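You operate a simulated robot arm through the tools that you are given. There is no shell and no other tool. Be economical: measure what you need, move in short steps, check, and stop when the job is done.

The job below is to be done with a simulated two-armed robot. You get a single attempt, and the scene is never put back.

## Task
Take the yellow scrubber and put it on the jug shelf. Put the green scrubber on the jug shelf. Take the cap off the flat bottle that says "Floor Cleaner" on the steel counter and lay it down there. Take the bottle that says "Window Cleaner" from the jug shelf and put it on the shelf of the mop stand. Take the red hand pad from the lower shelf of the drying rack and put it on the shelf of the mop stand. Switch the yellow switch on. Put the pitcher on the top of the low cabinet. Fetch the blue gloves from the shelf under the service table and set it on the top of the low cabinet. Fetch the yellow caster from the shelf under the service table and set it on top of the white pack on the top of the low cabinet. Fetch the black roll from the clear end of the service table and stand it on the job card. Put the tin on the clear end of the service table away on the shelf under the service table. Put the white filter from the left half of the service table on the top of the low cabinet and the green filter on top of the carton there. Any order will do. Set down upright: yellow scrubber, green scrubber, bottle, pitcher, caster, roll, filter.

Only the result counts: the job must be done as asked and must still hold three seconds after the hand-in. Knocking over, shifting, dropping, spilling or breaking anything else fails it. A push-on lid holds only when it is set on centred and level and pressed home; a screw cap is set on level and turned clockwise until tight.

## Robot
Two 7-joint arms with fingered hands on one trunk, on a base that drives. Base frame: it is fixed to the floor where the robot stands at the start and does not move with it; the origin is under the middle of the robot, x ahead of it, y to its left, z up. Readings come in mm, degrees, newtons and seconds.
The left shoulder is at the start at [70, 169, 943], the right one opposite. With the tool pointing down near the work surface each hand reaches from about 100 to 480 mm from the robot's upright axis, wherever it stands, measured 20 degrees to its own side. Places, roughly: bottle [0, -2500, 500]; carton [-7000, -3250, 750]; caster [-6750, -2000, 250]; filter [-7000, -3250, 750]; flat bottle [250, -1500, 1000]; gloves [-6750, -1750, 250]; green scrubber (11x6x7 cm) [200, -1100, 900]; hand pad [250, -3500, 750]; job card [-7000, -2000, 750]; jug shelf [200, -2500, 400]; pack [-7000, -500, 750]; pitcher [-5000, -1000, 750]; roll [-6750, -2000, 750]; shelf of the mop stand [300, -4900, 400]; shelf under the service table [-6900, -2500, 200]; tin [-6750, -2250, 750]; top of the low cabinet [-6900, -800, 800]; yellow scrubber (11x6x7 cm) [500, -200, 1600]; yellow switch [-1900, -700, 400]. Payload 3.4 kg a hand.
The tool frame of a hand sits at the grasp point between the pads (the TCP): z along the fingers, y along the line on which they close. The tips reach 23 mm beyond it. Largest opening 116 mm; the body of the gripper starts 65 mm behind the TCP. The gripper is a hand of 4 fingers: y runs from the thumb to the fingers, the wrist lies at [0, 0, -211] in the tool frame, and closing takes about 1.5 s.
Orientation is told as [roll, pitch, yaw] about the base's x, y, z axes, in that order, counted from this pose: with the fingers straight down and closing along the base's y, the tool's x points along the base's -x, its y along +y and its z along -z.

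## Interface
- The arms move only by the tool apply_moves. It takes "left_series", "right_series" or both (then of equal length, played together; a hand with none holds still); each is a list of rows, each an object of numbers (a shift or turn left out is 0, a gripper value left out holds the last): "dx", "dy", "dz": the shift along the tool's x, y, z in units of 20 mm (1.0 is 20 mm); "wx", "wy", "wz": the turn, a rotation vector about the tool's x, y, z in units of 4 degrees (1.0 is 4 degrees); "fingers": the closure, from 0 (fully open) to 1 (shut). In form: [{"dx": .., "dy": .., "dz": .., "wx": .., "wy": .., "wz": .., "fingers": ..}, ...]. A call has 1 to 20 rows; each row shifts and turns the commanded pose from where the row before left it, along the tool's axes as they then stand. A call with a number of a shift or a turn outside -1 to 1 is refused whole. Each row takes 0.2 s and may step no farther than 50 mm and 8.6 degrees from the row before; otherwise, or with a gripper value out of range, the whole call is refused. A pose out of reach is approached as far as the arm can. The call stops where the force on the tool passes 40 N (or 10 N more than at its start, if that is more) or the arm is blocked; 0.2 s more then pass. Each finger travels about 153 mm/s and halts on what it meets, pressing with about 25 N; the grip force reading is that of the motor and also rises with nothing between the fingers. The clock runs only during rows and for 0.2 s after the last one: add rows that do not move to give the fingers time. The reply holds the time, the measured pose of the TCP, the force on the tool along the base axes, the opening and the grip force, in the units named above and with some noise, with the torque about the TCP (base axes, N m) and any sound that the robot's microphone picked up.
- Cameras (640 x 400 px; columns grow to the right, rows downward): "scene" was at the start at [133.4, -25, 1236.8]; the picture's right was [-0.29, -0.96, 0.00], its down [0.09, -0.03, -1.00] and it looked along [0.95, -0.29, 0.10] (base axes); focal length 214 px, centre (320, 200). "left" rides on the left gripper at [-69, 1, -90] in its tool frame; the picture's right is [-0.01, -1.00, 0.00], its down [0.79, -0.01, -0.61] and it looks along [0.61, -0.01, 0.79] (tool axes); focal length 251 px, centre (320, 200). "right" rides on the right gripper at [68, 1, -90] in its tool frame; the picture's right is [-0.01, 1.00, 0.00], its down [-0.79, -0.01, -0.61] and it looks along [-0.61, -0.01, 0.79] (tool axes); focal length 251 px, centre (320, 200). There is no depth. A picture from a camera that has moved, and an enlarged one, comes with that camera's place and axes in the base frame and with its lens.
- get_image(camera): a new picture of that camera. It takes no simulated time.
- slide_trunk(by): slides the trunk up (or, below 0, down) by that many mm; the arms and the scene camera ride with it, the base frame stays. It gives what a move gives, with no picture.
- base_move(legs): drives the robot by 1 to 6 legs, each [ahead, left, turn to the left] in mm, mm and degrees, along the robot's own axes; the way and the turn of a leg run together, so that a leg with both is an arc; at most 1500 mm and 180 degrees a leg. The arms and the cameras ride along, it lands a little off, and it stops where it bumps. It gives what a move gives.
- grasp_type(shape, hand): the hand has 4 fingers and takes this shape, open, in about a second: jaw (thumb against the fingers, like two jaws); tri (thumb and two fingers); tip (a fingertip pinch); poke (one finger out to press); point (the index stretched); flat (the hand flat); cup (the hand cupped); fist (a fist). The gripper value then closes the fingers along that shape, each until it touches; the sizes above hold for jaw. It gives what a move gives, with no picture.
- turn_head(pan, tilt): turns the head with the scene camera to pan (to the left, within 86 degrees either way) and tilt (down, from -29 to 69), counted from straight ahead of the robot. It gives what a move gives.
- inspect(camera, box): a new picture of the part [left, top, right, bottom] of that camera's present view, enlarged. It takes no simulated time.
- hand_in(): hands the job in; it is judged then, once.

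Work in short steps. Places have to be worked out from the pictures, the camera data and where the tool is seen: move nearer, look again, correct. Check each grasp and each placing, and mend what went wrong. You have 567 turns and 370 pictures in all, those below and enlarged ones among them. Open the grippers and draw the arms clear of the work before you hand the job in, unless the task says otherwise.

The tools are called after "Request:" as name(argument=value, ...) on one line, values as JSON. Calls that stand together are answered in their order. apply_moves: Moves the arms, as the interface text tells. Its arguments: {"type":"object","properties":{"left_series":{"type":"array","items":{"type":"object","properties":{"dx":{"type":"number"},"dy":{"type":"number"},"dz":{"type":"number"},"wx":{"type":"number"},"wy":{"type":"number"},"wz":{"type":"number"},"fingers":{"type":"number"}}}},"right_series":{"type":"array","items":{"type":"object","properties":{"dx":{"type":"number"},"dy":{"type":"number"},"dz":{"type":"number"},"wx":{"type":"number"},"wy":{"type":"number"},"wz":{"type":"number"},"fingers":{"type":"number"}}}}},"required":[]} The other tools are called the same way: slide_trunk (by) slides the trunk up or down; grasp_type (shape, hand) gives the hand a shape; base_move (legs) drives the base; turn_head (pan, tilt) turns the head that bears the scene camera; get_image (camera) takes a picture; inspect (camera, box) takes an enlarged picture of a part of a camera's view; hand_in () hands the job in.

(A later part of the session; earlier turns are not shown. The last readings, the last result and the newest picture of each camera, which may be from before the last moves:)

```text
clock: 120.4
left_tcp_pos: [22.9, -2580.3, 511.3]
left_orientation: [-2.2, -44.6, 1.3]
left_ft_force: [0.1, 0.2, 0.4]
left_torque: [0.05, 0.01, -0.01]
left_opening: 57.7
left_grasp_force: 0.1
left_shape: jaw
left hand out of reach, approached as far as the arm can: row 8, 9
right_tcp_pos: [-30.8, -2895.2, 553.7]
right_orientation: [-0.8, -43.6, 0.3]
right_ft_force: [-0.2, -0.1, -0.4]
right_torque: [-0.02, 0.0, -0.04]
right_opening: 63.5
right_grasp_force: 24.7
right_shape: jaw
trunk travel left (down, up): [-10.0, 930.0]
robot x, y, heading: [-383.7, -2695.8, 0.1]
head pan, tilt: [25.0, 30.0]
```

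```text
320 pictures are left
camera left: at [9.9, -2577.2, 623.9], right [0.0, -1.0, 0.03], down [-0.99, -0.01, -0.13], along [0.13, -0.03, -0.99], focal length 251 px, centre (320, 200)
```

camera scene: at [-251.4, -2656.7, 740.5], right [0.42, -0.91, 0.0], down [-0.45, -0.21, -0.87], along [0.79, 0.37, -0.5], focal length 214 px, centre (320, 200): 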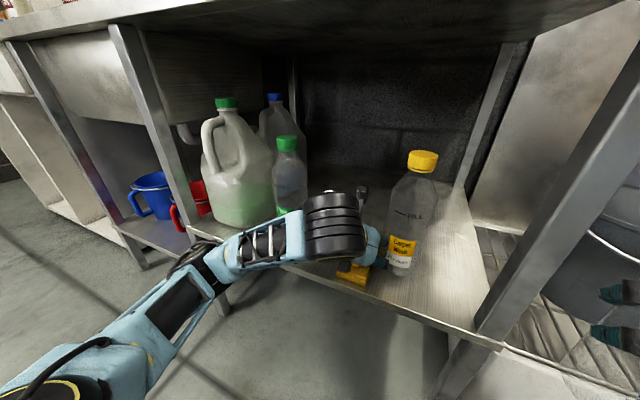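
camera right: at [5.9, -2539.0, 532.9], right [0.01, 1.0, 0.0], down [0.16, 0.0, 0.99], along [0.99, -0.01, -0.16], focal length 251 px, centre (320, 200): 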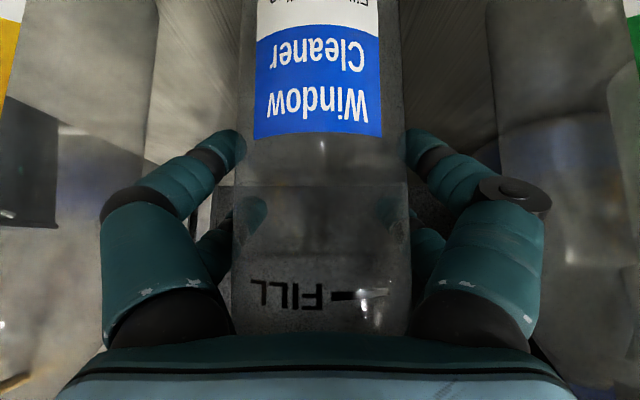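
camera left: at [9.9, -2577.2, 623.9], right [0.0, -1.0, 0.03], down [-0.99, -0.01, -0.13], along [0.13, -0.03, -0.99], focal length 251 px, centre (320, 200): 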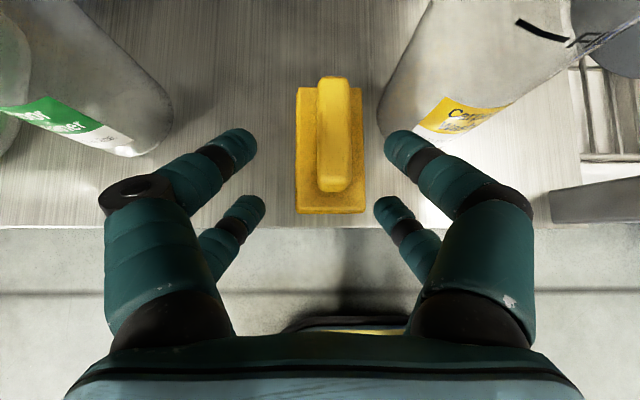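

Yellow scrubber stands on the shelf. I back out and rise to fetch the green one with the left hand.

Request:
base_move(legs=[[-320, 0, 0]])

Request:
slide_trunk(by=400)

Request:
slide_trunk(by=90)

Request:
base_move(legs=[[270, -5, 0]])

Request:
get_image(camera="left")

```text
clock: 122.5
left_tcp_pos: [-295.9, -2581.7, 511.3]
left_orientation: [-2.2, -44.7, 1.3]
left_ft_force: [0.1, 0.0, -0.4]
left_torque: [-0.04, -0.02, 0.0]
left_opening: 57.9
left_grasp_force: 0.0
left_shape: jaw
right_tcp_pos: [-351.0, -2895.2, 555.6]
right_orientation: [-0.8, -43.7, 0.2]
right_ft_force: [0.4, 0.0, -1.4]
right_torque: [0.03, 0.0, -0.03]
right_opening: 63.8
right_grasp_force: 25.2
right_shape: jaw
trunk travel left (down, up): [-10.0, 930.0]
robot x, y, heading: [-702.1, -2696.5, -0.0]
head pan, tilt: [25.0, 30.0]
```

```text
clock: 126.3
left_tcp_pos: [-295.4, -2581.4, 912.8]
left_orientation: [-2.2, -44.5, 1.3]
left_ft_force: [0.2, -0.9, -0.3]
left_torque: [-0.04, -0.03, -0.04]
left_opening: 57.9
left_grasp_force: 0.1
left_shape: jaw
right_tcp_pos: [-351.0, -2894.7, 953.9]
right_orientation: [-0.9, -43.6, 0.3]
right_ft_force: [0.1, -0.1, -0.9]
right_torque: [0.0, -0.01, 0.02]
right_opening: 63.5
right_grasp_force: 25.0
right_shape: jaw
trunk travel left (down, up): [-410.0, 530.0]
robot x, y, heading: [-698.8, -2694.7, -0.0]
head pan, tilt: [25.0, 30.0]
```

```text
clock: 127.6
left_tcp_pos: [-295.1, -2581.3, 1001.5]
left_orientation: [-2.2, -44.7, 1.4]
left_ft_force: [-0.4, -0.9, -0.5]
left_torque: [-0.01, -0.04, -0.04]
left_opening: 58.0
left_grasp_force: 0.1
left_shape: jaw
right_tcp_pos: [-351.1, -2895.2, 1043.8]
right_orientation: [-0.9, -43.6, 0.3]
right_ft_force: [-0.2, 0.8, -0.9]
right_torque: [0.0, 0.03, 0.0]
right_opening: 63.5
right_grasp_force: 24.5
right_shape: jaw
trunk travel left (down, up): [-500.0, 440.0]
robot x, y, heading: [-700.5, -2697.1, 0.1]
head pan, tilt: [25.0, 30.0]
```

```text
clock: 129.5
left_tcp_pos: [-30.2, -2584.5, 1001.7]
left_orientation: [-2.3, -44.6, 1.5]
left_ft_force: [0.0, 0.0, -0.2]
left_torque: [0.02, 0.0, -0.02]
left_opening: 57.9
left_grasp_force: 0.1
left_shape: jaw
right_tcp_pos: [-85.6, -2899.4, 1044.4]
right_orientation: [-0.8, -43.6, 0.4]
right_ft_force: [-0.5, 0.2, -0.3]
right_torque: [-0.02, -0.01, -0.03]
right_opening: 63.6
right_grasp_force: 25.3
right_shape: jaw
trunk travel left (down, up): [-500.0, 440.0]
robot x, y, heading: [-435.7, -2698.3, 0.1]
head pan, tilt: [25.0, 30.0]
```

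```text
319 pictures are left
camera left: at [-43.3, -2581.5, 1113.6], right [0.0, -1.0, 0.03], down [-0.99, -0.01, -0.13], along [0.13, -0.03, -0.99], focal length 251 px, centre (320, 200)
```

left: 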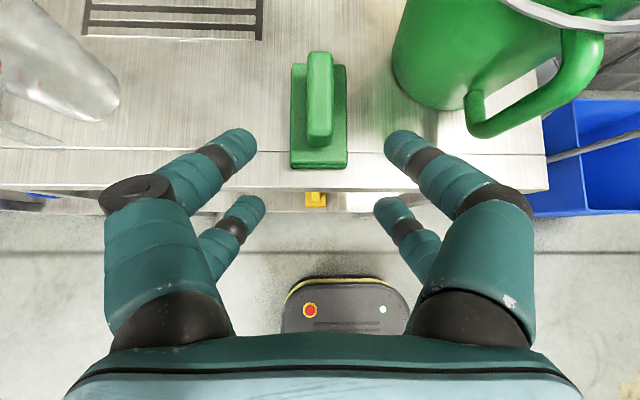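

Green handle centre ≈ (72,-2588). I drive 102 mm ahead and then lower 98 mm.

Request:
base_move(legs=[[102, -4, 0]])

Request:
apply_moves(left_series=[{"dx": 0.69, "dz": 0.72}, {"dx": 0.69, "dz": 0.72}, {"dx": 0.69, "dz": 0.72}, {}])

Request:
get_image(camera="left")

```text
clock: 130.6
left_tcp_pos: [72.1, -2588.0, 1002.0]
left_orientation: [-2.1, -44.7, 1.4]
left_ft_force: [0.4, -0.2, 0.5]
left_torque: [-0.01, 0.0, 0.0]
left_opening: 57.8
left_grasp_force: 0.1
left_shape: jaw
right_tcp_pos: [16.8, -2902.6, 1043.9]
right_orientation: [-0.9, -43.4, 0.4]
right_ft_force: [0.4, 0.1, -0.8]
right_torque: [-0.03, 0.02, -0.05]
right_opening: 63.6
right_grasp_force: 24.6
right_shape: jaw
trunk travel left (down, up): [-500.0, 440.0]
robot x, y, heading: [-331.7, -2704.4, 0.2]
head pan, tilt: [25.0, 30.0]
```

```text
clock: 131.6
left_tcp_pos: [72.1, -2589.2, 941.9]
left_orientation: [-2.2, -44.6, 1.4]
left_ft_force: [-0.8, 0.6, 0.0]
left_torque: [0.01, -0.02, -0.01]
left_opening: 57.7
left_grasp_force: 0.0
left_shape: jaw
right_tcp_pos: [15.9, -2903.1, 1043.7]
right_orientation: [-0.8, -43.6, 0.4]
right_ft_force: [-0.8, 0.2, -1.1]
right_torque: [0.0, 0.0, -0.02]
right_opening: 63.4
right_grasp_force: 25.0
right_shape: jaw
trunk travel left (down, up): [-500.0, 440.0]
robot x, y, heading: [-334.3, -2704.7, 0.2]
head pan, tilt: [25.0, 30.0]
```

```text
318 pictures are left
camera left: at [58.9, -2586.6, 1054.1], right [0.0, -1.0, 0.03], down [-0.99, -0.01, -0.13], along [0.13, -0.03, -0.99], focal length 251 px, centre (320, 200)
```

left: 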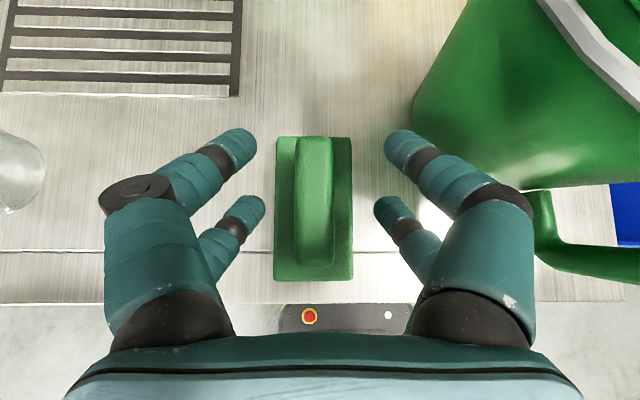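

Aligned. Lower 40 mm more and grip.

Request:
apply_moves(left_series=[{"dx": 0.69, "dz": 0.72}, {"dx": 0.62, "dz": 0.65}, {}, {"fingers": 1}, {}, {}, {}, {}, {}, {}, {}])

Request:
get_image(camera="left")

```text
clock: 134.0
left_tcp_pos: [77.3, -2593.0, 905.6]
left_orientation: [-2.1, -44.6, 1.3]
left_ft_force: [0.1, 0.2, 0.6]
left_torque: [0.01, 0.07, 0.03]
left_opening: 21.1
left_grasp_force: 25.3
left_shape: jaw
left hand out of reach, approached as far as the arm can: row 2
right_tcp_pos: [17.3, -2903.1, 1043.9]
right_orientation: [-0.9, -43.6, 0.5]
right_ft_force: [-0.2, -0.3, -0.8]
right_torque: [0.0, -0.06, 0.01]
right_opening: 63.7
right_grasp_force: 24.8
right_shape: jaw
trunk travel left (down, up): [-500.0, 440.0]
robot x, y, heading: [-335.0, -2705.7, 0.3]
head pan, tilt: [25.0, 30.0]
```

```text
317 pictures are left
camera left: at [62.7, -2589.4, 1017.3], right [0.0, -1.0, 0.03], down [-0.99, -0.01, -0.13], along [0.13, -0.03, -0.99], focal length 251 px, centre (320, 200)
```

left: 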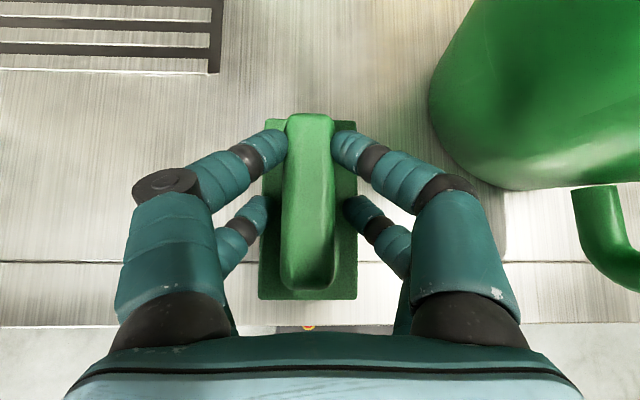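

Gripped. Raise by trunk, back off, and go down to shelf level.

Request:
slide_trunk(by=60)

Request:
base_move(legs=[[-370, 0, 0]])

Request:
slide_trunk(by=-400)

Request:
slide_trunk(by=-60)

Request:
base_move(legs=[[0, 82, -0.3], [250, 0, 0]])

Request:
get_image(camera="left")

```text
clock: 135.0
left_tcp_pos: [77.6, -2592.5, 965.8]
left_orientation: [-2.1, -44.4, 1.3]
left_ft_force: [-0.1, 1.1, -0.5]
left_torque: [0.0, 0.0, 0.02]
left_opening: 21.2
left_grasp_force: 25.0
left_shape: jaw
right_tcp_pos: [16.5, -2902.0, 1105.6]
right_orientation: [-0.9, -43.7, 0.4]
right_ft_force: [-0.4, 0.1, -0.6]
right_torque: [0.03, 0.02, 0.01]
right_opening: 63.6
right_grasp_force: 25.4
right_shape: jaw
trunk travel left (down, up): [-560.0, 380.0]
robot x, y, heading: [-330.9, -2705.1, -0.0]
head pan, tilt: [25.0, 30.0]
```

```text
clock: 137.4
left_tcp_pos: [-293.1, -2595.4, 966.4]
left_orientation: [-2.2, -44.7, 1.1]
left_ft_force: [0.2, 0.8, -1.0]
left_torque: [-0.02, 0.0, 0.04]
left_opening: 21.4
left_grasp_force: 24.4
left_shape: jaw
right_tcp_pos: [-355.3, -2904.0, 1104.9]
right_orientation: [-1.0, -43.6, 0.0]
right_ft_force: [-0.1, 0.4, -0.2]
right_torque: [0.0, -0.01, 0.0]
right_opening: 63.4
right_grasp_force: 24.9
right_shape: jaw
trunk travel left (down, up): [-560.0, 380.0]
robot x, y, heading: [-702.0, -2705.7, -0.5]
head pan, tilt: [25.0, 30.0]
```

```text
clock: 141.2
left_tcp_pos: [-292.7, -2595.5, 565.2]
left_orientation: [-2.1, -44.6, 1.0]
left_ft_force: [0.1, 1.0, -1.1]
left_torque: [-0.04, -0.01, 0.0]
left_opening: 21.7
left_grasp_force: 25.1
left_shape: jaw
right_tcp_pos: [-354.2, -2904.7, 703.3]
right_orientation: [-0.9, -43.6, 0.0]
right_ft_force: [0.5, -0.2, -1.7]
right_torque: [-0.01, -0.01, 0.02]
right_opening: 63.7
right_grasp_force: 25.2
right_shape: jaw
trunk travel left (down, up): [-160.0, 780.0]
robot x, y, heading: [-704.6, -2703.8, -0.2]
head pan, tilt: [25.0, 30.0]
```

```text
clock: 142.2
left_tcp_pos: [-293.1, -2594.0, 504.7]
left_orientation: [-2.1, -44.6, 1.0]
left_ft_force: [0.3, -0.5, -1.8]
left_torque: [-0.02, -0.02, -0.05]
left_opening: 21.3
left_grasp_force: 24.3
left_shape: jaw
right_tcp_pos: [-355.5, -2905.2, 644.4]
right_orientation: [-0.9, -43.6, 0.1]
right_ft_force: [-0.1, 0.5, -0.1]
right_torque: [0.02, 0.04, -0.04]
right_opening: 63.7
right_grasp_force: 25.0
right_shape: jaw
trunk travel left (down, up): [-100.0, 840.0]
robot x, y, heading: [-703.7, -2703.7, -0.3]
head pan, tilt: [25.0, 30.0]
```

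```text
clock: 144.7
left_tcp_pos: [-41.5, -2512.0, 505.8]
left_orientation: [-2.1, -44.5, 1.0]
left_ft_force: [-0.5, 0.2, -0.7]
left_torque: [0.01, -0.03, 0.02]
left_opening: 21.5
left_grasp_force: 24.8
left_shape: jaw
right_tcp_pos: [-103.9, -2821.9, 643.1]
right_orientation: [-0.9, -43.7, 0.0]
right_ft_force: [0.5, 0.1, -0.3]
right_torque: [-0.01, 0.0, -0.02]
right_opening: 63.5
right_grasp_force: 24.9
right_shape: jaw
trunk travel left (down, up): [-100.0, 840.0]
robot x, y, heading: [-455.0, -2619.9, -0.1]
head pan, tilt: [25.0, 30.0]
```

```text
316 pictures are left
camera left: at [-55.3, -2509.6, 617.2], right [0.0, -1.0, 0.03], down [-0.99, 0.0, -0.13], along [0.13, -0.03, -0.99], focal length 251 px, centre (320, 200)
```

left: 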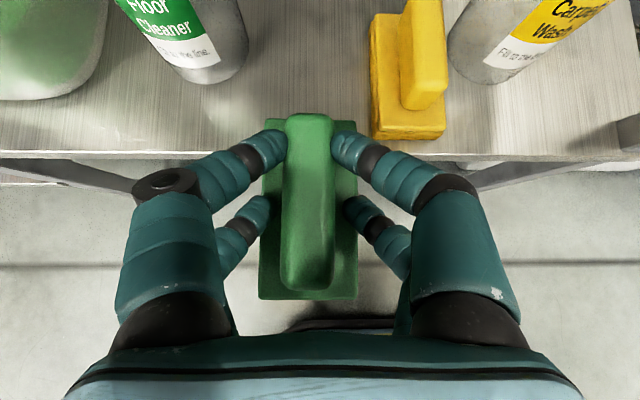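

The bottle hand would meet the table leg; I shift it right 100 mm and back 40 first.

Request:
apply_moves(right_series=[{"dy": -1, "dx": 0.29, "dz": -0.28}, {"dy": -1, "dx": 0.29, "dz": -0.28}, {"dy": -1, "dx": 0.29, "dz": -0.28}, {"dy": -1, "dx": 0.29, "dz": -0.28}, {"dy": -1, "dx": 0.29, "dz": -0.28}, {}])

Request:
base_move(legs=[[121, 0, 0]])

Request:
get_image(camera="left")

```text
clock: 146.1
left_tcp_pos: [-41.6, -2512.4, 504.3]
left_orientation: [-2.1, -44.5, 0.9]
left_ft_force: [0.3, -0.4, -0.4]
left_torque: [-0.04, 0.03, 0.0]
left_opening: 21.4
left_grasp_force: 24.9
left_shape: jaw
right_tcp_pos: [-144.0, -2921.2, 647.9]
right_orientation: [-0.9, -43.5, 0.0]
right_ft_force: [-0.3, 0.1, -1.1]
right_torque: [-0.02, -0.01, -0.01]
right_opening: 63.1
right_grasp_force: 25.2
right_shape: jaw
right hand out of reach, approached as far as the arm can: row 3
trunk travel left (down, up): [-100.0, 840.0]
robot x, y, heading: [-448.3, -2618.8, -0.0]
head pan, tilt: [25.0, 30.0]
```

```text
clock: 147.4
left_tcp_pos: [79.9, -2512.9, 505.8]
left_orientation: [-2.1, -44.5, 1.0]
left_ft_force: [-0.3, -0.3, -0.6]
left_torque: [0.0, 0.04, 0.03]
left_opening: 21.4
left_grasp_force: 24.9
left_shape: jaw
right_tcp_pos: [-21.2, -2923.8, 648.4]
right_orientation: [-0.9, -43.6, 0.0]
right_ft_force: [0.2, -0.9, -0.9]
right_torque: [-0.03, 0.03, 0.04]
right_opening: 63.5
right_grasp_force: 24.8
right_shape: jaw
trunk travel left (down, up): [-100.0, 840.0]
robot x, y, heading: [-327.7, -2619.7, -0.5]
head pan, tilt: [25.0, 30.0]
```

```text
315 pictures are left
camera left: at [66.3, -2509.9, 617.2], right [0.0, -1.0, 0.03], down [-0.99, 0.0, -0.13], along [0.13, -0.03, -0.99], focal length 251 px, centre (320, 200)
```

left: 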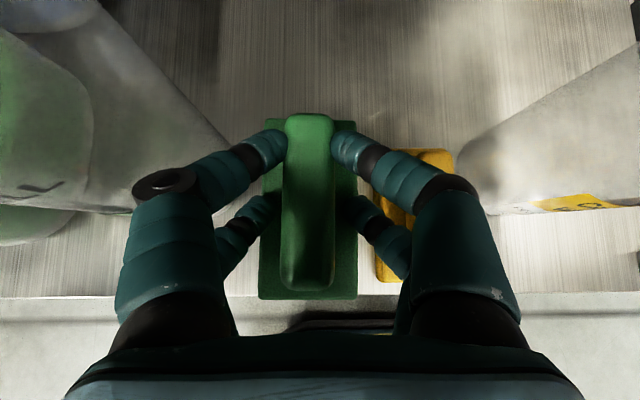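

Clear on both sides. Lower the trunk 44, then gently with the arm.

Request:
slide_trunk(by=-42)

Request:
apply_moves(left_series=[{"dx": 0.1, "dz": 0.104}, {"dx": 0.1, "dz": 0.104}, {"dx": 0.1, "dz": 0.104}, {"dx": 0.1, "dz": 0.104}, {"dx": 0.1, "dz": 0.104}, {"dx": 0.1, "dz": 0.104}])

```text
clock: 148.2
left_tcp_pos: [81.3, -2514.2, 463.4]
left_orientation: [-2.1, -44.5, 1.0]
left_ft_force: [0.6, -0.2, -0.3]
left_torque: [-0.02, -0.04, 0.0]
left_opening: 21.4
left_grasp_force: 24.6
left_shape: jaw
right_tcp_pos: [-21.9, -2922.8, 605.6]
right_orientation: [-0.9, -43.6, 0.1]
right_ft_force: [-0.2, -0.1, -1.2]
right_torque: [-0.05, -0.02, -0.01]
right_opening: 63.2
right_grasp_force: 25.3
right_shape: jaw
trunk travel left (down, up): [-58.0, 882.0]
robot x, y, heading: [-331.0, -2622.4, -0.4]
head pan, tilt: [25.0, 30.0]
```

```text
clock: 149.6
left_tcp_pos: [83.5, -2516.0, 454.4]
left_orientation: [-2.5, -45.4, 1.4]
left_ft_force: [-4.5, 1.3, 23.4]
left_torque: [0.58, 0.05, 0.07]
left_opening: 21.6
left_grasp_force: 24.5
left_shape: jaw
left hand out of reach, approached as far as the arm can: row 6
right_tcp_pos: [-22.0, -2924.4, 607.8]
right_orientation: [-0.8, -43.7, 0.0]
right_ft_force: [0.1, 1.5, -0.2]
right_torque: [-0.03, -0.02, 0.01]
right_opening: 63.5
right_grasp_force: 25.0
right_shape: jaw
trunk travel left (down, up): [-58.0, 882.0]
robot x, y, heading: [-330.1, -2622.6, -0.1]
head pan, tilt: [25.0, 30.0]
stopped in row 6 (left hand): the force on the tool passed its limit at 44 N (the readings are from after the stop); the commanded pose is now the measured one
```

Contact. Release and withdraw.

Request:
apply_moves(left_series=[{"fingers": 0.6}, {}, {}, {}, {"dz": -1}, {"dz": -1}, {"dz": -1}, {"dz": -1}, {}])

Request:
base_move(legs=[[-330, 0, 0]])

Request:
get_image(camera="left")

Request:
turn_head(pan=0, tilt=25)

Request:
get_image(camera="scene")

```text
clock: 151.6
left_tcp_pos: [70.1, -2502.4, 510.3]
left_orientation: [-2.4, -45.0, 1.1]
left_ft_force: [0.2, -0.5, -0.3]
left_torque: [0.04, 0.01, 0.03]
left_opening: 46.3
left_grasp_force: 0.0
left_shape: jaw
left hand out of reach, approached as far as the arm can: row 5, 6, 7, 8
right_tcp_pos: [-21.8, -2922.7, 604.8]
right_orientation: [-0.9, -43.7, 0.1]
right_ft_force: [0.5, -0.6, -0.6]
right_torque: [-0.01, 0.01, 0.04]
right_opening: 63.4
right_grasp_force: 24.8
right_shape: jaw
trunk travel left (down, up): [-58.0, 882.0]
robot x, y, heading: [-327.3, -2623.8, 0.1]
head pan, tilt: [25.0, 30.0]
```

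```text
clock: 153.7
left_tcp_pos: [-262.4, -2500.4, 510.7]
left_orientation: [-2.4, -45.0, 1.1]
left_ft_force: [0.0, 0.1, -1.1]
left_torque: [0.02, 0.0, 0.0]
left_opening: 46.0
left_grasp_force: 0.0
left_shape: jaw
right_tcp_pos: [-353.8, -2921.0, 606.5]
right_orientation: [-0.8, -43.5, 0.1]
right_ft_force: [0.3, 0.3, -1.0]
right_torque: [-0.01, 0.01, -0.01]
right_opening: 63.3
right_grasp_force: 24.6
right_shape: jaw
trunk travel left (down, up): [-58.0, 882.0]
robot x, y, heading: [-663.1, -2619.6, 0.0]
head pan, tilt: [25.0, 30.0]
```

```text
314 pictures are left
camera left: at [-277.3, -2497.0, 621.8], right [0.0, -1.0, 0.04], down [-0.99, 0.0, -0.13], along [0.13, -0.04, -0.99], focal length 251 px, centre (320, 200)
```

left: 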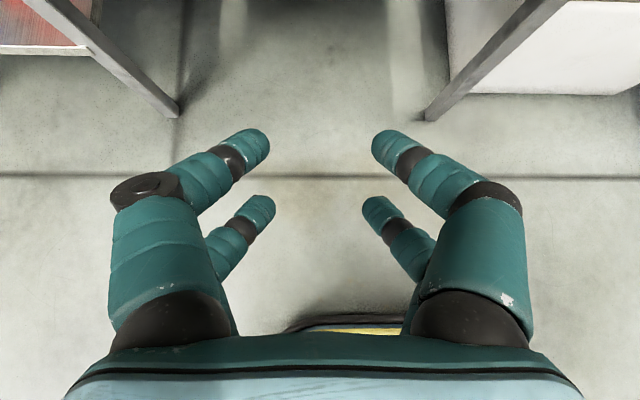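

```text
clock: 154.6
left_tcp_pos: [-262.0, -2500.8, 511.5]
left_orientation: [-2.3, -45.0, 1.1]
left_ft_force: [0.0, 0.2, 0.3]
left_torque: [-0.01, -0.01, -0.02]
left_opening: 46.1
left_grasp_force: 0.2
left_shape: jaw
right_tcp_pos: [-352.8, -2920.9, 606.2]
right_orientation: [-0.7, -43.6, 0.1]
right_ft_force: [0.6, -0.4, -0.3]
right_torque: [-0.02, 0.02, 0.01]
right_opening: 63.1
right_grasp_force: 24.8
right_shape: jaw
trunk travel left (down, up): [-58.0, 882.0]
robot x, y, heading: [-663.8, -2623.1, 0.1]
head pan, tilt: [0.0, 25.0]
```

```text
313 pictures are left
camera scene: at [-519.8, -2620.5, 795.8], right [0.0, -1.0, 0.0], down [-0.42, 0.0, -0.91], along [0.91, 0.0, -0.42], focal length 214 px, centre (320, 200)
```

scene: 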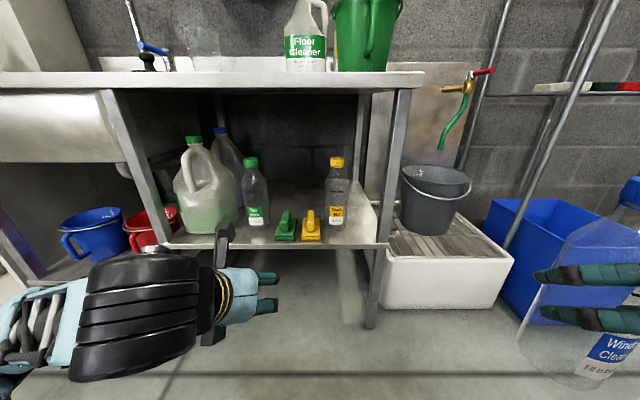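

Both scrubbers stand on the jug shelf. Now on to the drying rack with the left hand free: raise and drive right.

Request:
slide_trunk(by=350)

Request:
base_move(legs=[[0, -800, 0]])

Request:
turn_head(pan=0, tilt=20)

Request:
get_image(camera="scene")

```text
clock: 158.1
left_tcp_pos: [-262.3, -2502.2, 860.8]
left_orientation: [-2.4, -45.0, 1.0]
left_ft_force: [-0.6, -0.6, -0.1]
left_torque: [0.05, 0.01, -0.01]
left_opening: 46.1
left_grasp_force: 0.0
left_shape: jaw
right_tcp_pos: [-353.6, -2921.2, 955.3]
right_orientation: [-0.9, -43.6, 0.2]
right_ft_force: [-0.4, -0.3, -0.8]
right_torque: [0.01, 0.03, 0.0]
right_opening: 63.2
right_grasp_force: 24.4
right_shape: jaw
trunk travel left (down, up): [-408.0, 532.0]
robot x, y, heading: [-658.2, -2620.6, -0.3]
head pan, tilt: [0.0, 25.0]
```

```text
clock: 162.3
left_tcp_pos: [-265.8, -3308.2, 860.1]
left_orientation: [-2.4, -45.0, 0.6]
left_ft_force: [0.4, 0.1, 0.9]
left_torque: [-0.01, -0.01, 0.01]
left_opening: 46.3
left_grasp_force: 0.0
left_shape: jaw
right_tcp_pos: [-360.9, -3727.6, 956.1]
right_orientation: [-0.8, -43.6, -0.4]
right_ft_force: [0.2, -0.4, 0.2]
right_torque: [-0.01, -0.01, -0.01]
right_opening: 63.3
right_grasp_force: 24.7
right_shape: jaw
trunk travel left (down, up): [-408.0, 532.0]
robot x, y, heading: [-664.9, -3422.4, -0.6]
head pan, tilt: [0.0, 25.0]
```

```text
clock: 163.0
left_tcp_pos: [-266.4, -3307.9, 860.1]
left_orientation: [-2.4, -44.9, 0.6]
left_ft_force: [-0.2, 0.3, 0.1]
left_torque: [-0.02, -0.01, 0.01]
left_opening: 45.8
left_grasp_force: 0.0
left_shape: jaw
right_tcp_pos: [-361.3, -3727.0, 955.7]
right_orientation: [-0.8, -43.5, -0.4]
right_ft_force: [0.8, 0.7, -0.6]
right_torque: [-0.02, 0.02, 0.0]
right_opening: 63.2
right_grasp_force: 25.0
right_shape: jaw
trunk travel left (down, up): [-408.0, 532.0]
robot x, y, heading: [-667.1, -3425.3, -0.5]
head pan, tilt: [0.0, 20.0]
```

```text
312 pictures are left
camera scene: at [-523.5, -3424.4, 1153.8], right [-0.01, -1.0, 0.0], down [-0.34, 0.0, -0.94], along [0.94, -0.01, -0.34], focal length 214 px, centre (320, 200)
```

scene: 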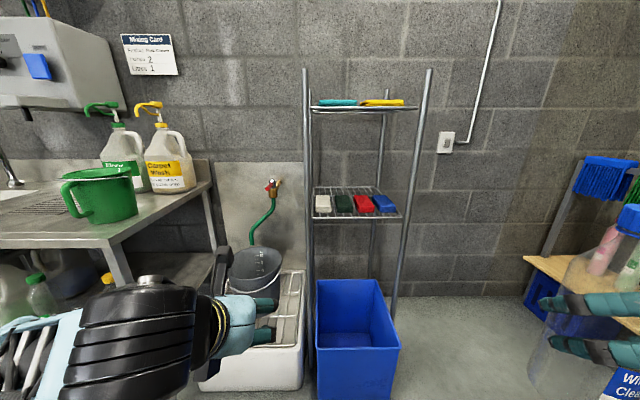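

Request:
inspect(camera="scene", box=[290, 170, 440, 260])

```text
4.27 times, centred on (365, 215) of scene
camera zoom: at [-523.5, -3424.4, 1153.8], right [-0.01, -1.0, 0.0], down [-0.34, 0.0, -0.94], along [0.94, -0.01, -0.34], focal length 915 px, centre (128, 136)
```

zoom: 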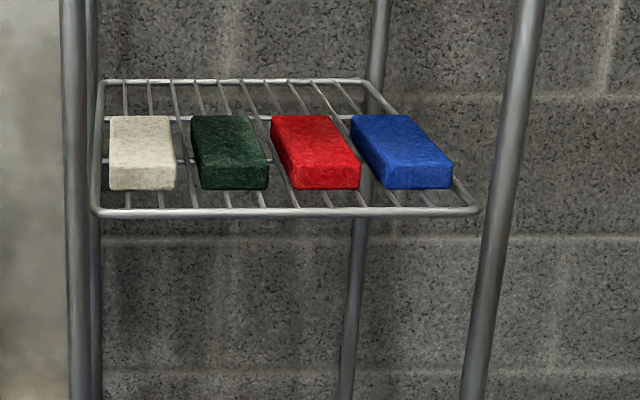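

Red pad is third from left, y≈-3615. I line the left hand up with it and approach to look from above.

Request:
slide_trunk(by=130)

Request:
base_move(legs=[[0, -305, 0.5], [270, 0, 0]])

Request:
apply_moves(left_series=[{"dx": -0.72, "dz": 0.69, "fingers": 0}, {"dx": -0.72, "dz": 0.69}, {"dx": -0.72, "dz": 0.69}, {"dx": -0.72, "dz": 0.69}, {"dx": -0.72, "dz": 0.69}, {}])

Request:
get_image(camera="left")

Request:
get_image(camera="scene")

```text
clock: 164.6
left_tcp_pos: [-264.8, -3307.6, 990.9]
left_orientation: [-2.4, -45.0, 0.6]
left_ft_force: [0.3, -0.1, -0.2]
left_torque: [0.03, 0.02, -0.01]
left_opening: 46.2
left_grasp_force: 0.1
left_shape: jaw
right_tcp_pos: [-360.7, -3727.9, 1086.0]
right_orientation: [-0.8, -43.4, -0.3]
right_ft_force: [-0.2, 0.0, -0.7]
right_torque: [0.01, 0.01, 0.02]
right_opening: 63.3
right_grasp_force: 24.6
right_shape: jaw
trunk travel left (down, up): [-538.0, 402.0]
robot x, y, heading: [-667.2, -3426.0, -0.8]
head pan, tilt: [0.0, 20.0]
```

```text
clock: 168.2
left_tcp_pos: [-0.6, -3614.3, 990.4]
left_orientation: [-2.3, -45.0, 0.8]
left_ft_force: [-0.9, -0.4, -0.1]
left_torque: [0.01, 0.01, 0.0]
left_opening: 46.0
left_grasp_force: 0.1
left_shape: jaw
right_tcp_pos: [-93.8, -4034.3, 1086.4]
right_orientation: [-0.8, -43.5, -0.2]
right_ft_force: [0.6, -0.2, -0.6]
right_torque: [-0.02, 0.0, 0.01]
right_opening: 63.4
right_grasp_force: 25.1
right_shape: jaw
trunk travel left (down, up): [-538.0, 402.0]
robot x, y, heading: [-400.5, -3729.5, -0.5]
head pan, tilt: [0.0, 20.0]
```

```text
clock: 169.6
left_tcp_pos: [99.3, -3614.9, 993.1]
left_orientation: [-2.4, -45.0, 0.8]
left_ft_force: [0.3, 0.4, 0.3]
left_torque: [-0.02, 0.02, 0.03]
left_opening: 116.0
left_grasp_force: 0.0
left_shape: jaw
right_tcp_pos: [-95.4, -4035.1, 1085.1]
right_orientation: [-1.0, -43.6, -0.2]
right_ft_force: [-0.6, -0.2, -0.6]
right_torque: [0.03, -0.01, 0.01]
right_opening: 63.4
right_grasp_force: 24.9
right_shape: jaw
trunk travel left (down, up): [-538.0, 402.0]
robot x, y, heading: [-402.6, -3732.2, -0.4]
head pan, tilt: [0.0, 20.0]
```

```text
310 pictures are left
camera left: at [83.6, -3611.9, 1104.6], right [-0.01, -1.0, 0.04], down [-0.99, 0.0, -0.13], along [0.13, -0.04, -0.99], focal length 251 px, centre (320, 200)
```

left: 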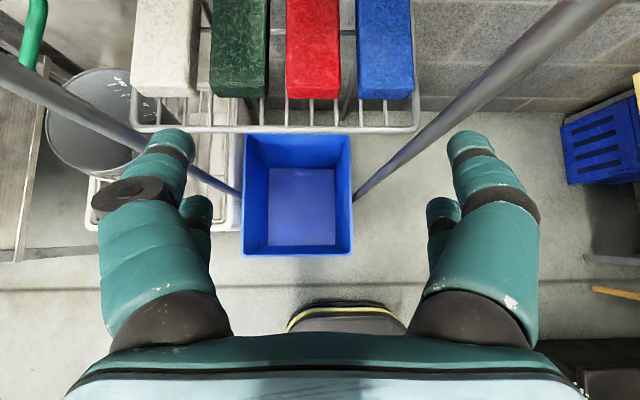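

```text
309 pictures are left
camera scene: at [-258.7, -3733.1, 1283.9], right [-0.01, -1.0, 0.0], down [-0.34, 0.0, -0.94], along [0.94, -0.01, -0.34], focal length 214 px, centre (320, 200)
```

scene: 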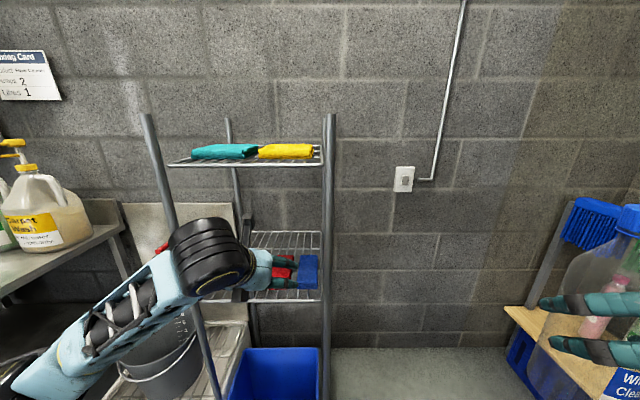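

Zooming in on the pads from above.

Request:
inspect(camera="left", box=[200, 0, 440, 140])

```text
2.67 times, centred on (320, 70) of left
camera zoom: at [83.6, -3611.9, 1104.6], right [-0.01, -1.0, 0.04], down [-0.99, 0.0, -0.13], along [0.13, -0.04, -0.99], focal length 670 px, centre (320, 547)
```

zoom: 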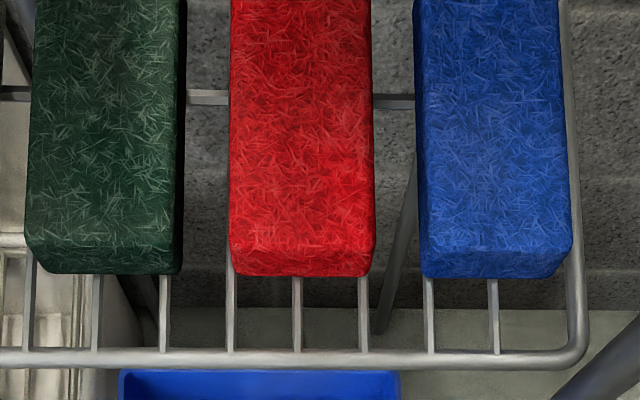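

Pad is 59 wide, 23 thick, gaps ~20 mm each side, shelf z≈820. I reduce the hand's tilt to ~21°, set opening to ~72, and move in above it.

Request:
apply_moves(left_series=[{"wy": 1, "fingers": 0.37}, {"wy": 1}, {"wy": 1}, {"wy": 1}, {"wy": 1}, {"wy": 1}, {"wx": 0.6}, {}])

Request:
base_move(legs=[[145, 0, 0.4]])

Request:
get_image(camera="left")

```text
clock: 171.4
left_tcp_pos: [97.9, -3615.7, 993.6]
left_orientation: [-4.2, -21.1, -0.2]
left_ft_force: [0.1, 1.0, 0.1]
left_torque: [0.02, 0.01, 0.01]
left_opening: 73.7
left_grasp_force: 0.1
left_shape: jaw
right_tcp_pos: [-95.1, -4036.0, 1085.3]
right_orientation: [-0.8, -43.5, -0.3]
right_ft_force: [-0.5, 0.0, -0.5]
right_torque: [0.0, -0.01, 0.01]
right_opening: 63.3
right_grasp_force: 25.1
right_shape: jaw
trunk travel left (down, up): [-538.0, 402.0]
robot x, y, heading: [-401.7, -3732.2, -0.5]
head pan, tilt: [0.0, 20.0]
```

```text
clock: 172.9
left_tcp_pos: [241.0, -3614.3, 991.6]
left_orientation: [-4.0, -21.0, -0.2]
left_ft_force: [-0.3, 0.6, 0.0]
left_torque: [0.05, 0.02, 0.02]
left_opening: 73.7
left_grasp_force: 0.0
left_shape: jaw
right_tcp_pos: [52.6, -4032.9, 1086.5]
right_orientation: [-0.9, -43.6, 0.1]
right_ft_force: [-0.2, -0.9, -1.0]
right_torque: [0.02, 0.02, 0.03]
right_opening: 63.6
right_grasp_force: 24.9
right_shape: jaw
trunk travel left (down, up): [-538.0, 402.0]
robot x, y, heading: [-254.8, -3732.8, 0.1]
head pan, tilt: [0.0, 20.0]
stopped in leg 1: the robot was blocked; the commanded pose is now the measured one
```

```text
307 pictures are left
camera left: at [273.5, -3608.1, 1099.6], right [-0.02, -1.0, 0.07], down [-0.96, 0.04, 0.28], along [-0.28, -0.06, -0.96], focal length 251 px, centre (320, 200)
```

left: 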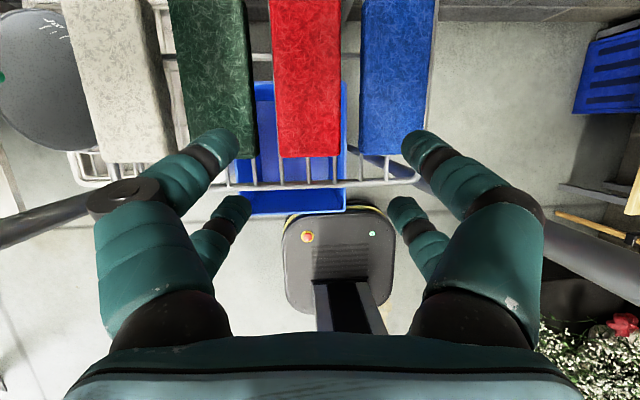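

The base nudged the floor bin; I back off 15 mm and level the hand's roll.

Request:
base_move(legs=[[-15, 0, 0]])

Request:
apply_moves(left_series=[{"wx": -1}, {"dz": 0.93, "dx": 0.36}, {"dz": 0.93, "dx": 0.36}, {"dz": 0.93, "dx": 0.36}, {}])

Request:
get_image(camera="left")

Request:
turn_head(pan=15, tilt=45)

Request:
get_image(camera="scene")

```text
clock: 173.7
left_tcp_pos: [230.3, -3614.4, 989.8]
left_orientation: [-4.0, -20.8, -0.2]
left_ft_force: [0.1, 0.0, -0.3]
left_torque: [0.0, 0.0, 0.0]
left_opening: 73.6
left_grasp_force: 0.0
left_shape: jaw
right_tcp_pos: [42.6, -4033.8, 1084.6]
right_orientation: [-0.8, -43.6, 0.2]
right_ft_force: [0.7, 0.9, -0.4]
right_torque: [0.0, 0.02, 0.02]
right_opening: 63.2
right_grasp_force: 25.0
right_shape: jaw
trunk travel left (down, up): [-538.0, 402.0]
robot x, y, heading: [-270.0, -3734.3, 0.1]
head pan, tilt: [0.0, 20.0]
```

```text
clock: 174.8
left_tcp_pos: [228.1, -3613.5, 929.9]
left_orientation: [0.0, -20.8, -0.2]
left_ft_force: [0.5, 0.3, 0.5]
left_torque: [0.01, -0.01, -0.02]
left_opening: 73.5
left_grasp_force: 0.1
left_shape: jaw
right_tcp_pos: [39.6, -4033.6, 1086.6]
right_orientation: [-0.7, -43.6, 0.2]
right_ft_force: [-0.5, 0.0, 0.2]
right_torque: [-0.03, -0.02, 0.01]
right_opening: 63.4
right_grasp_force: 24.8
right_shape: jaw
trunk travel left (down, up): [-538.0, 402.0]
robot x, y, heading: [-266.8, -3731.0, 0.3]
head pan, tilt: [0.0, 20.0]
```

```text
306 pictures are left
camera left: at [260.1, -3613.7, 1037.3], right [0.0, -1.0, 0.0], down [-0.96, 0.0, 0.28], along [-0.28, 0.0, -0.96], focal length 251 px, centre (320, 200)
```

left: 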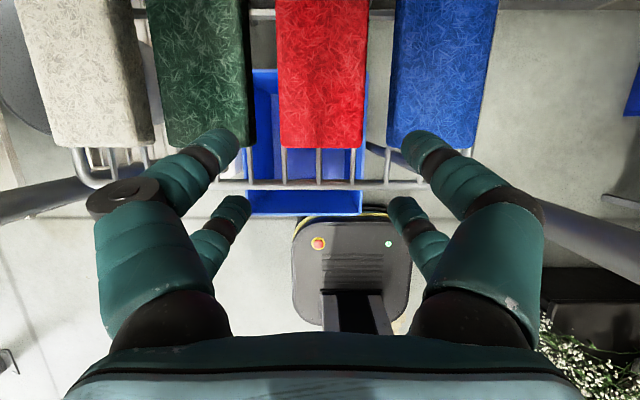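

```text
clock: 175.7
left_tcp_pos: [228.3, -3612.9, 929.3]
left_orientation: [0.0, -20.8, -0.2]
left_ft_force: [-0.2, -0.2, -0.2]
left_torque: [0.02, -0.06, 0.06]
left_opening: 73.5
left_grasp_force: 0.2
left_shape: jaw
right_tcp_pos: [40.0, -4033.2, 1086.0]
right_orientation: [-0.8, -43.5, 0.1]
right_ft_force: [0.8, -0.6, -1.1]
right_torque: [-0.02, 0.0, -0.01]
right_opening: 63.4
right_grasp_force: 25.0
right_shape: jaw
trunk travel left (down, up): [-538.0, 402.0]
robot x, y, heading: [-272.9, -3728.3, -0.0]
head pan, tilt: [15.0, 45.0]
```

```text
305 pictures are left
camera scene: at [-140.6, -3711.8, 1245.3], right [0.26, -0.97, 0.0], down [-0.68, -0.18, -0.71], along [0.68, 0.18, -0.71], focal length 214 px, centre (320, 200)
```

scene: 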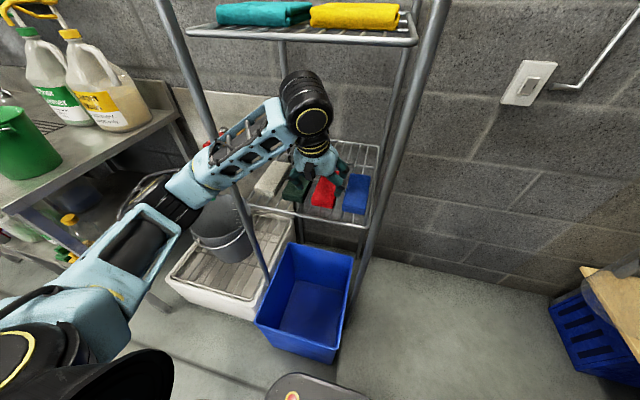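

I zoom to measure the gaps beside the red pad.

Request:
inspect(camera="left", box=[190, 60, 450, 220])

```text
2.46 times, centred on (320, 140) of left
camera zoom: at [260.2, -3613.6, 1037.3], right [0.0, -1.0, 0.0], down [-0.96, 0.0, 0.28], along [-0.28, 0.0, -0.96], focal length 619 px, centre (320, 348)
```

zoom: 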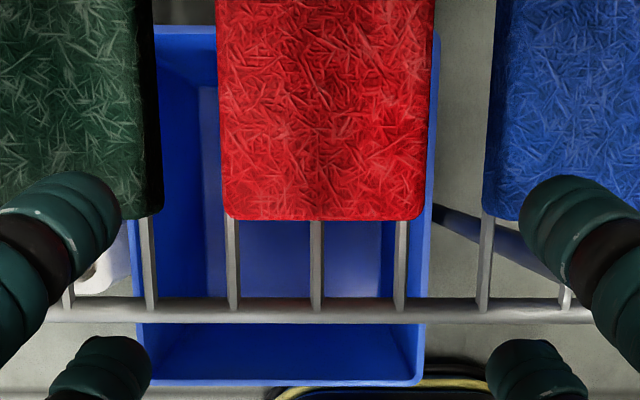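

Gaps are ~17 mm. I bring the hand vertical, open to ~67 mm, move to x≈270 above the pad.

Request:
apply_moves(left_series=[{"wy": 1, "fingers": 0.423}, {"wy": 1}, {"wy": 1}, {"wy": 1}, {"wy": 1}, {"wy": 0.2, "dy": -0.06}, {"dx": -0.7}, {"dx": -0.7}, {"dx": -0.7}, {}, {}])

Request:
get_image(camera="left")

```text
clock: 178.1
left_tcp_pos: [270.9, -3616.4, 929.3]
left_orientation: [0.1, 0.1, -0.3]
left_ft_force: [-0.7, -0.1, -0.1]
left_torque: [-0.03, 0.06, -0.04]
left_opening: 67.4
left_grasp_force: 0.0
left_shape: jaw
right_tcp_pos: [40.1, -4034.0, 1086.9]
right_orientation: [-0.9, -43.4, 0.2]
right_ft_force: [0.2, 0.5, -1.9]
right_torque: [-0.02, 0.0, 0.03]
right_opening: 63.3
right_grasp_force: 25.3
right_shape: jaw
trunk travel left (down, up): [-538.0, 402.0]
robot x, y, heading: [-271.6, -3734.8, -0.1]
head pan, tilt: [15.0, 45.0]
```

```text
303 pictures are left
camera left: at [339.5, -3616.1, 1019.8], right [0.0, -1.0, 0.0], down [-0.8, 0.0, 0.61], along [-0.61, 0.0, -0.8], focal length 251 px, centre (320, 200)
```

left: 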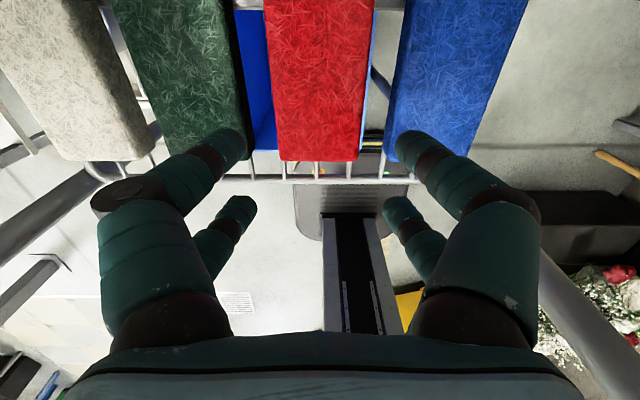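

Centred within a millimetre. I descend 60 mm and check.

Request:
apply_moves(left_series=[{"dz": 1}, {"dz": 1}, {"dz": 0.8}, {}])

Request:
get_image(camera="left")

```text
clock: 179.1
left_tcp_pos: [270.7, -3617.3, 874.2]
left_orientation: [0.1, 0.0, -0.3]
left_ft_force: [-0.2, 0.4, -0.5]
left_torque: [-0.01, 0.01, 0.02]
left_opening: 67.5
left_grasp_force: 0.1
left_shape: jaw
right_tcp_pos: [39.1, -4034.1, 1086.3]
right_orientation: [-0.8, -43.5, 0.2]
right_ft_force: [1.2, 0.4, -0.4]
right_torque: [-0.01, -0.01, -0.01]
right_opening: 63.2
right_grasp_force: 25.4
right_shape: jaw
trunk travel left (down, up): [-538.0, 402.0]
robot x, y, heading: [-266.8, -3732.2, 0.1]
head pan, tilt: [15.0, 45.0]
```

```text
302 pictures are left
camera left: at [339.0, -3617.3, 963.8], right [0.0, -1.0, 0.0], down [-0.8, 0.0, 0.61], along [-0.61, 0.0, -0.8], focal length 251 px, centre (320, 200)
```

left: 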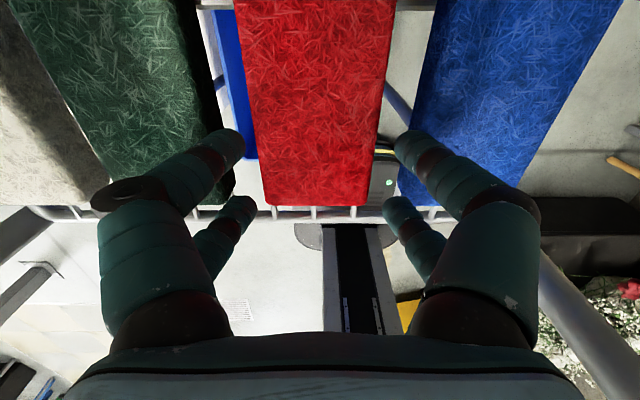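

I widen slightly to 71 mm and descend 16 mm with force watch.

Request:
apply_moves(left_series=[{"fingers": 0.393}, {}, {"dz": 0.25}, {"dz": 0.25}, {"dz": 0.3}, {}])

Request:
get_image(camera="left")

```text
clock: 180.5
left_tcp_pos: [270.3, -3615.8, 858.2]
left_orientation: [0.1, 0.0, -0.2]
left_ft_force: [-0.1, -0.1, -0.1]
left_torque: [-0.01, 0.02, 0.04]
left_opening: 69.6
left_grasp_force: 0.2
left_shape: jaw
right_tcp_pos: [39.8, -4034.0, 1085.7]
right_orientation: [-0.8, -43.5, 0.2]
right_ft_force: [-0.9, 0.4, -1.6]
right_torque: [0.0, 0.04, -0.03]
right_opening: 63.2
right_grasp_force: 25.2
right_shape: jaw
trunk travel left (down, up): [-538.0, 402.0]
robot x, y, heading: [-271.8, -3732.6, -0.1]
head pan, tilt: [15.0, 45.0]
```

```text
301 pictures are left
camera left: at [339.5, -3616.8, 947.7], right [0.01, -1.0, 0.0], down [-0.8, 0.0, 0.61], along [-0.61, 0.0, -0.8], focal length 251 px, centre (320, 200)
```

left: 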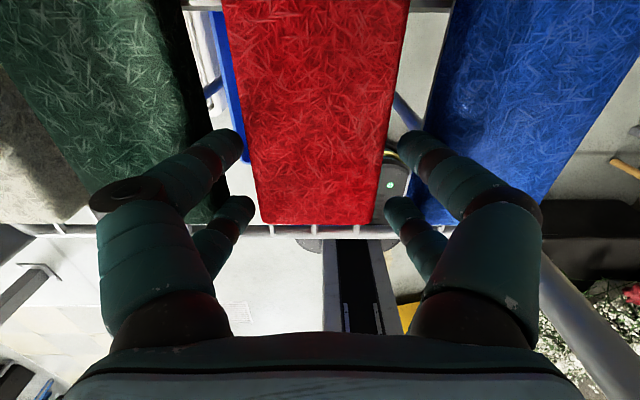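

No contact so far; 5 mm more and close.

Request:
apply_moves(left_series=[{"dz": 0.25}, {}, {"fingers": 1}, {}, {}, {}, {}, {}, {}])

Request:
apply_moves(left_series=[{"dz": -0.5}, {"dz": -0.5}, {"dz": -0.5}, {}])

Request:
get_image(camera="left")

```text
clock: 182.5
left_tcp_pos: [270.5, -3617.8, 853.3]
left_orientation: [0.0, 0.0, -0.2]
left_ft_force: [-0.3, 0.7, -0.1]
left_torque: [0.0, 0.02, -0.01]
left_opening: 55.1
left_grasp_force: 25.0
left_shape: jaw
right_tcp_pos: [40.2, -4034.1, 1086.3]
right_orientation: [-0.7, -43.5, 0.2]
right_ft_force: [-0.1, -0.8, -0.1]
right_torque: [-0.01, 0.0, 0.01]
right_opening: 63.0
right_grasp_force: 25.0
right_shape: jaw
trunk travel left (down, up): [-538.0, 402.0]
robot x, y, heading: [-268.4, -3736.4, -0.1]
head pan, tilt: [15.0, 45.0]
```

```text
clock: 183.5
left_tcp_pos: [270.4, -3615.9, 885.3]
left_orientation: [0.0, 0.0, -0.1]
left_ft_force: [0.1, 0.0, -0.5]
left_torque: [-0.02, 0.03, -0.02]
left_opening: 55.3
left_grasp_force: 25.0
left_shape: jaw
right_tcp_pos: [40.3, -4033.3, 1086.6]
right_orientation: [-0.9, -43.5, 0.2]
right_ft_force: [-1.1, 0.0, -1.3]
right_torque: [0.0, -0.02, 0.0]
right_opening: 63.5
right_grasp_force: 25.3
right_shape: jaw
trunk travel left (down, up): [-538.0, 402.0]
robot x, y, heading: [-268.0, -3732.1, 0.1]
head pan, tilt: [15.0, 45.0]
```

```text
300 pictures are left
camera left: at [339.5, -3615.9, 973.9], right [0.01, -1.0, 0.0], down [-0.8, 0.0, 0.61], along [-0.61, 0.0, -0.8], focal length 251 px, centre (320, 200)
```

left: 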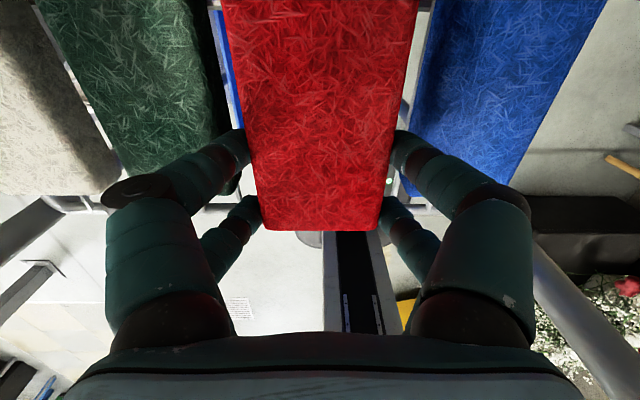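

The pad came up alone. Lift 30 more and back away.

Request:
apply_moves(left_series=[{"dz": -0.8}, {"dz": -0.8}, {}])

Request:
base_move(legs=[[-400, 0, 0]])

Request:
turn_head(pan=0, tilt=25)

Request:
get_image(camera="scene")

```text
clock: 184.3
left_tcp_pos: [269.9, -3615.3, 916.3]
left_orientation: [0.0, 0.0, -0.3]
left_ft_force: [-0.9, 0.7, 0.0]
left_torque: [0.02, 0.0, 0.01]
left_opening: 55.4
left_grasp_force: 24.7
left_shape: jaw
right_tcp_pos: [40.1, -4033.3, 1085.6]
right_orientation: [-0.8, -43.5, 0.2]
right_ft_force: [-0.8, 0.3, -0.3]
right_torque: [0.03, -0.01, -0.02]
right_opening: 63.5
right_grasp_force: 25.5
right_shape: jaw
trunk travel left (down, up): [-538.0, 402.0]
robot x, y, heading: [-271.5, -3735.0, 0.1]
head pan, tilt: [15.0, 45.0]
```

```text
clock: 186.8
left_tcp_pos: [-121.9, -3617.0, 918.2]
left_orientation: [0.0, 0.1, -0.4]
left_ft_force: [0.5, -0.3, 0.2]
left_torque: [-0.01, 0.01, 0.04]
left_opening: 55.2
left_grasp_force: 25.7
left_shape: jaw
right_tcp_pos: [-353.2, -4034.9, 1085.7]
right_orientation: [-0.8, -43.5, 0.0]
right_ft_force: [-1.0, 0.2, -1.1]
right_torque: [-0.01, 0.04, 0.0]
right_opening: 63.4
right_grasp_force: 24.9
right_shape: jaw
trunk travel left (down, up): [-538.0, 402.0]
robot x, y, heading: [-664.9, -3736.9, -0.2]
head pan, tilt: [15.0, 45.0]
```

```text
clock: 187.6
left_tcp_pos: [-121.4, -3616.4, 917.2]
left_orientation: [0.0, 0.1, -0.6]
left_ft_force: [0.8, 0.8, -0.2]
left_torque: [-0.01, 0.05, -0.01]
left_opening: 55.5
left_grasp_force: 25.2
left_shape: jaw
right_tcp_pos: [-353.7, -4034.8, 1085.5]
right_orientation: [-0.8, -43.4, 0.0]
right_ft_force: [0.0, 0.2, -1.8]
right_torque: [-0.01, 0.01, 0.01]
right_opening: 63.4
right_grasp_force: 24.8
right_shape: jaw
trunk travel left (down, up): [-538.0, 402.0]
robot x, y, heading: [-657.1, -3731.5, -0.2]
head pan, tilt: [0.0, 25.0]
```

```text
299 pictures are left
camera scene: at [-519.1, -3732.6, 1275.7], right [0.0, -1.0, 0.0], down [-0.42, 0.0, -0.91], along [0.91, 0.0, -0.42], focal length 214 px, centre (320, 200)
```

scene: 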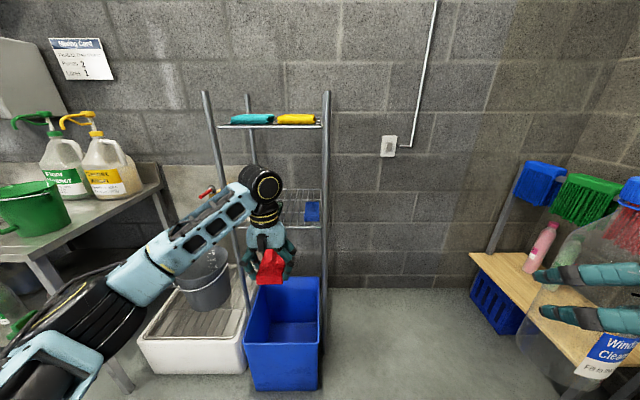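

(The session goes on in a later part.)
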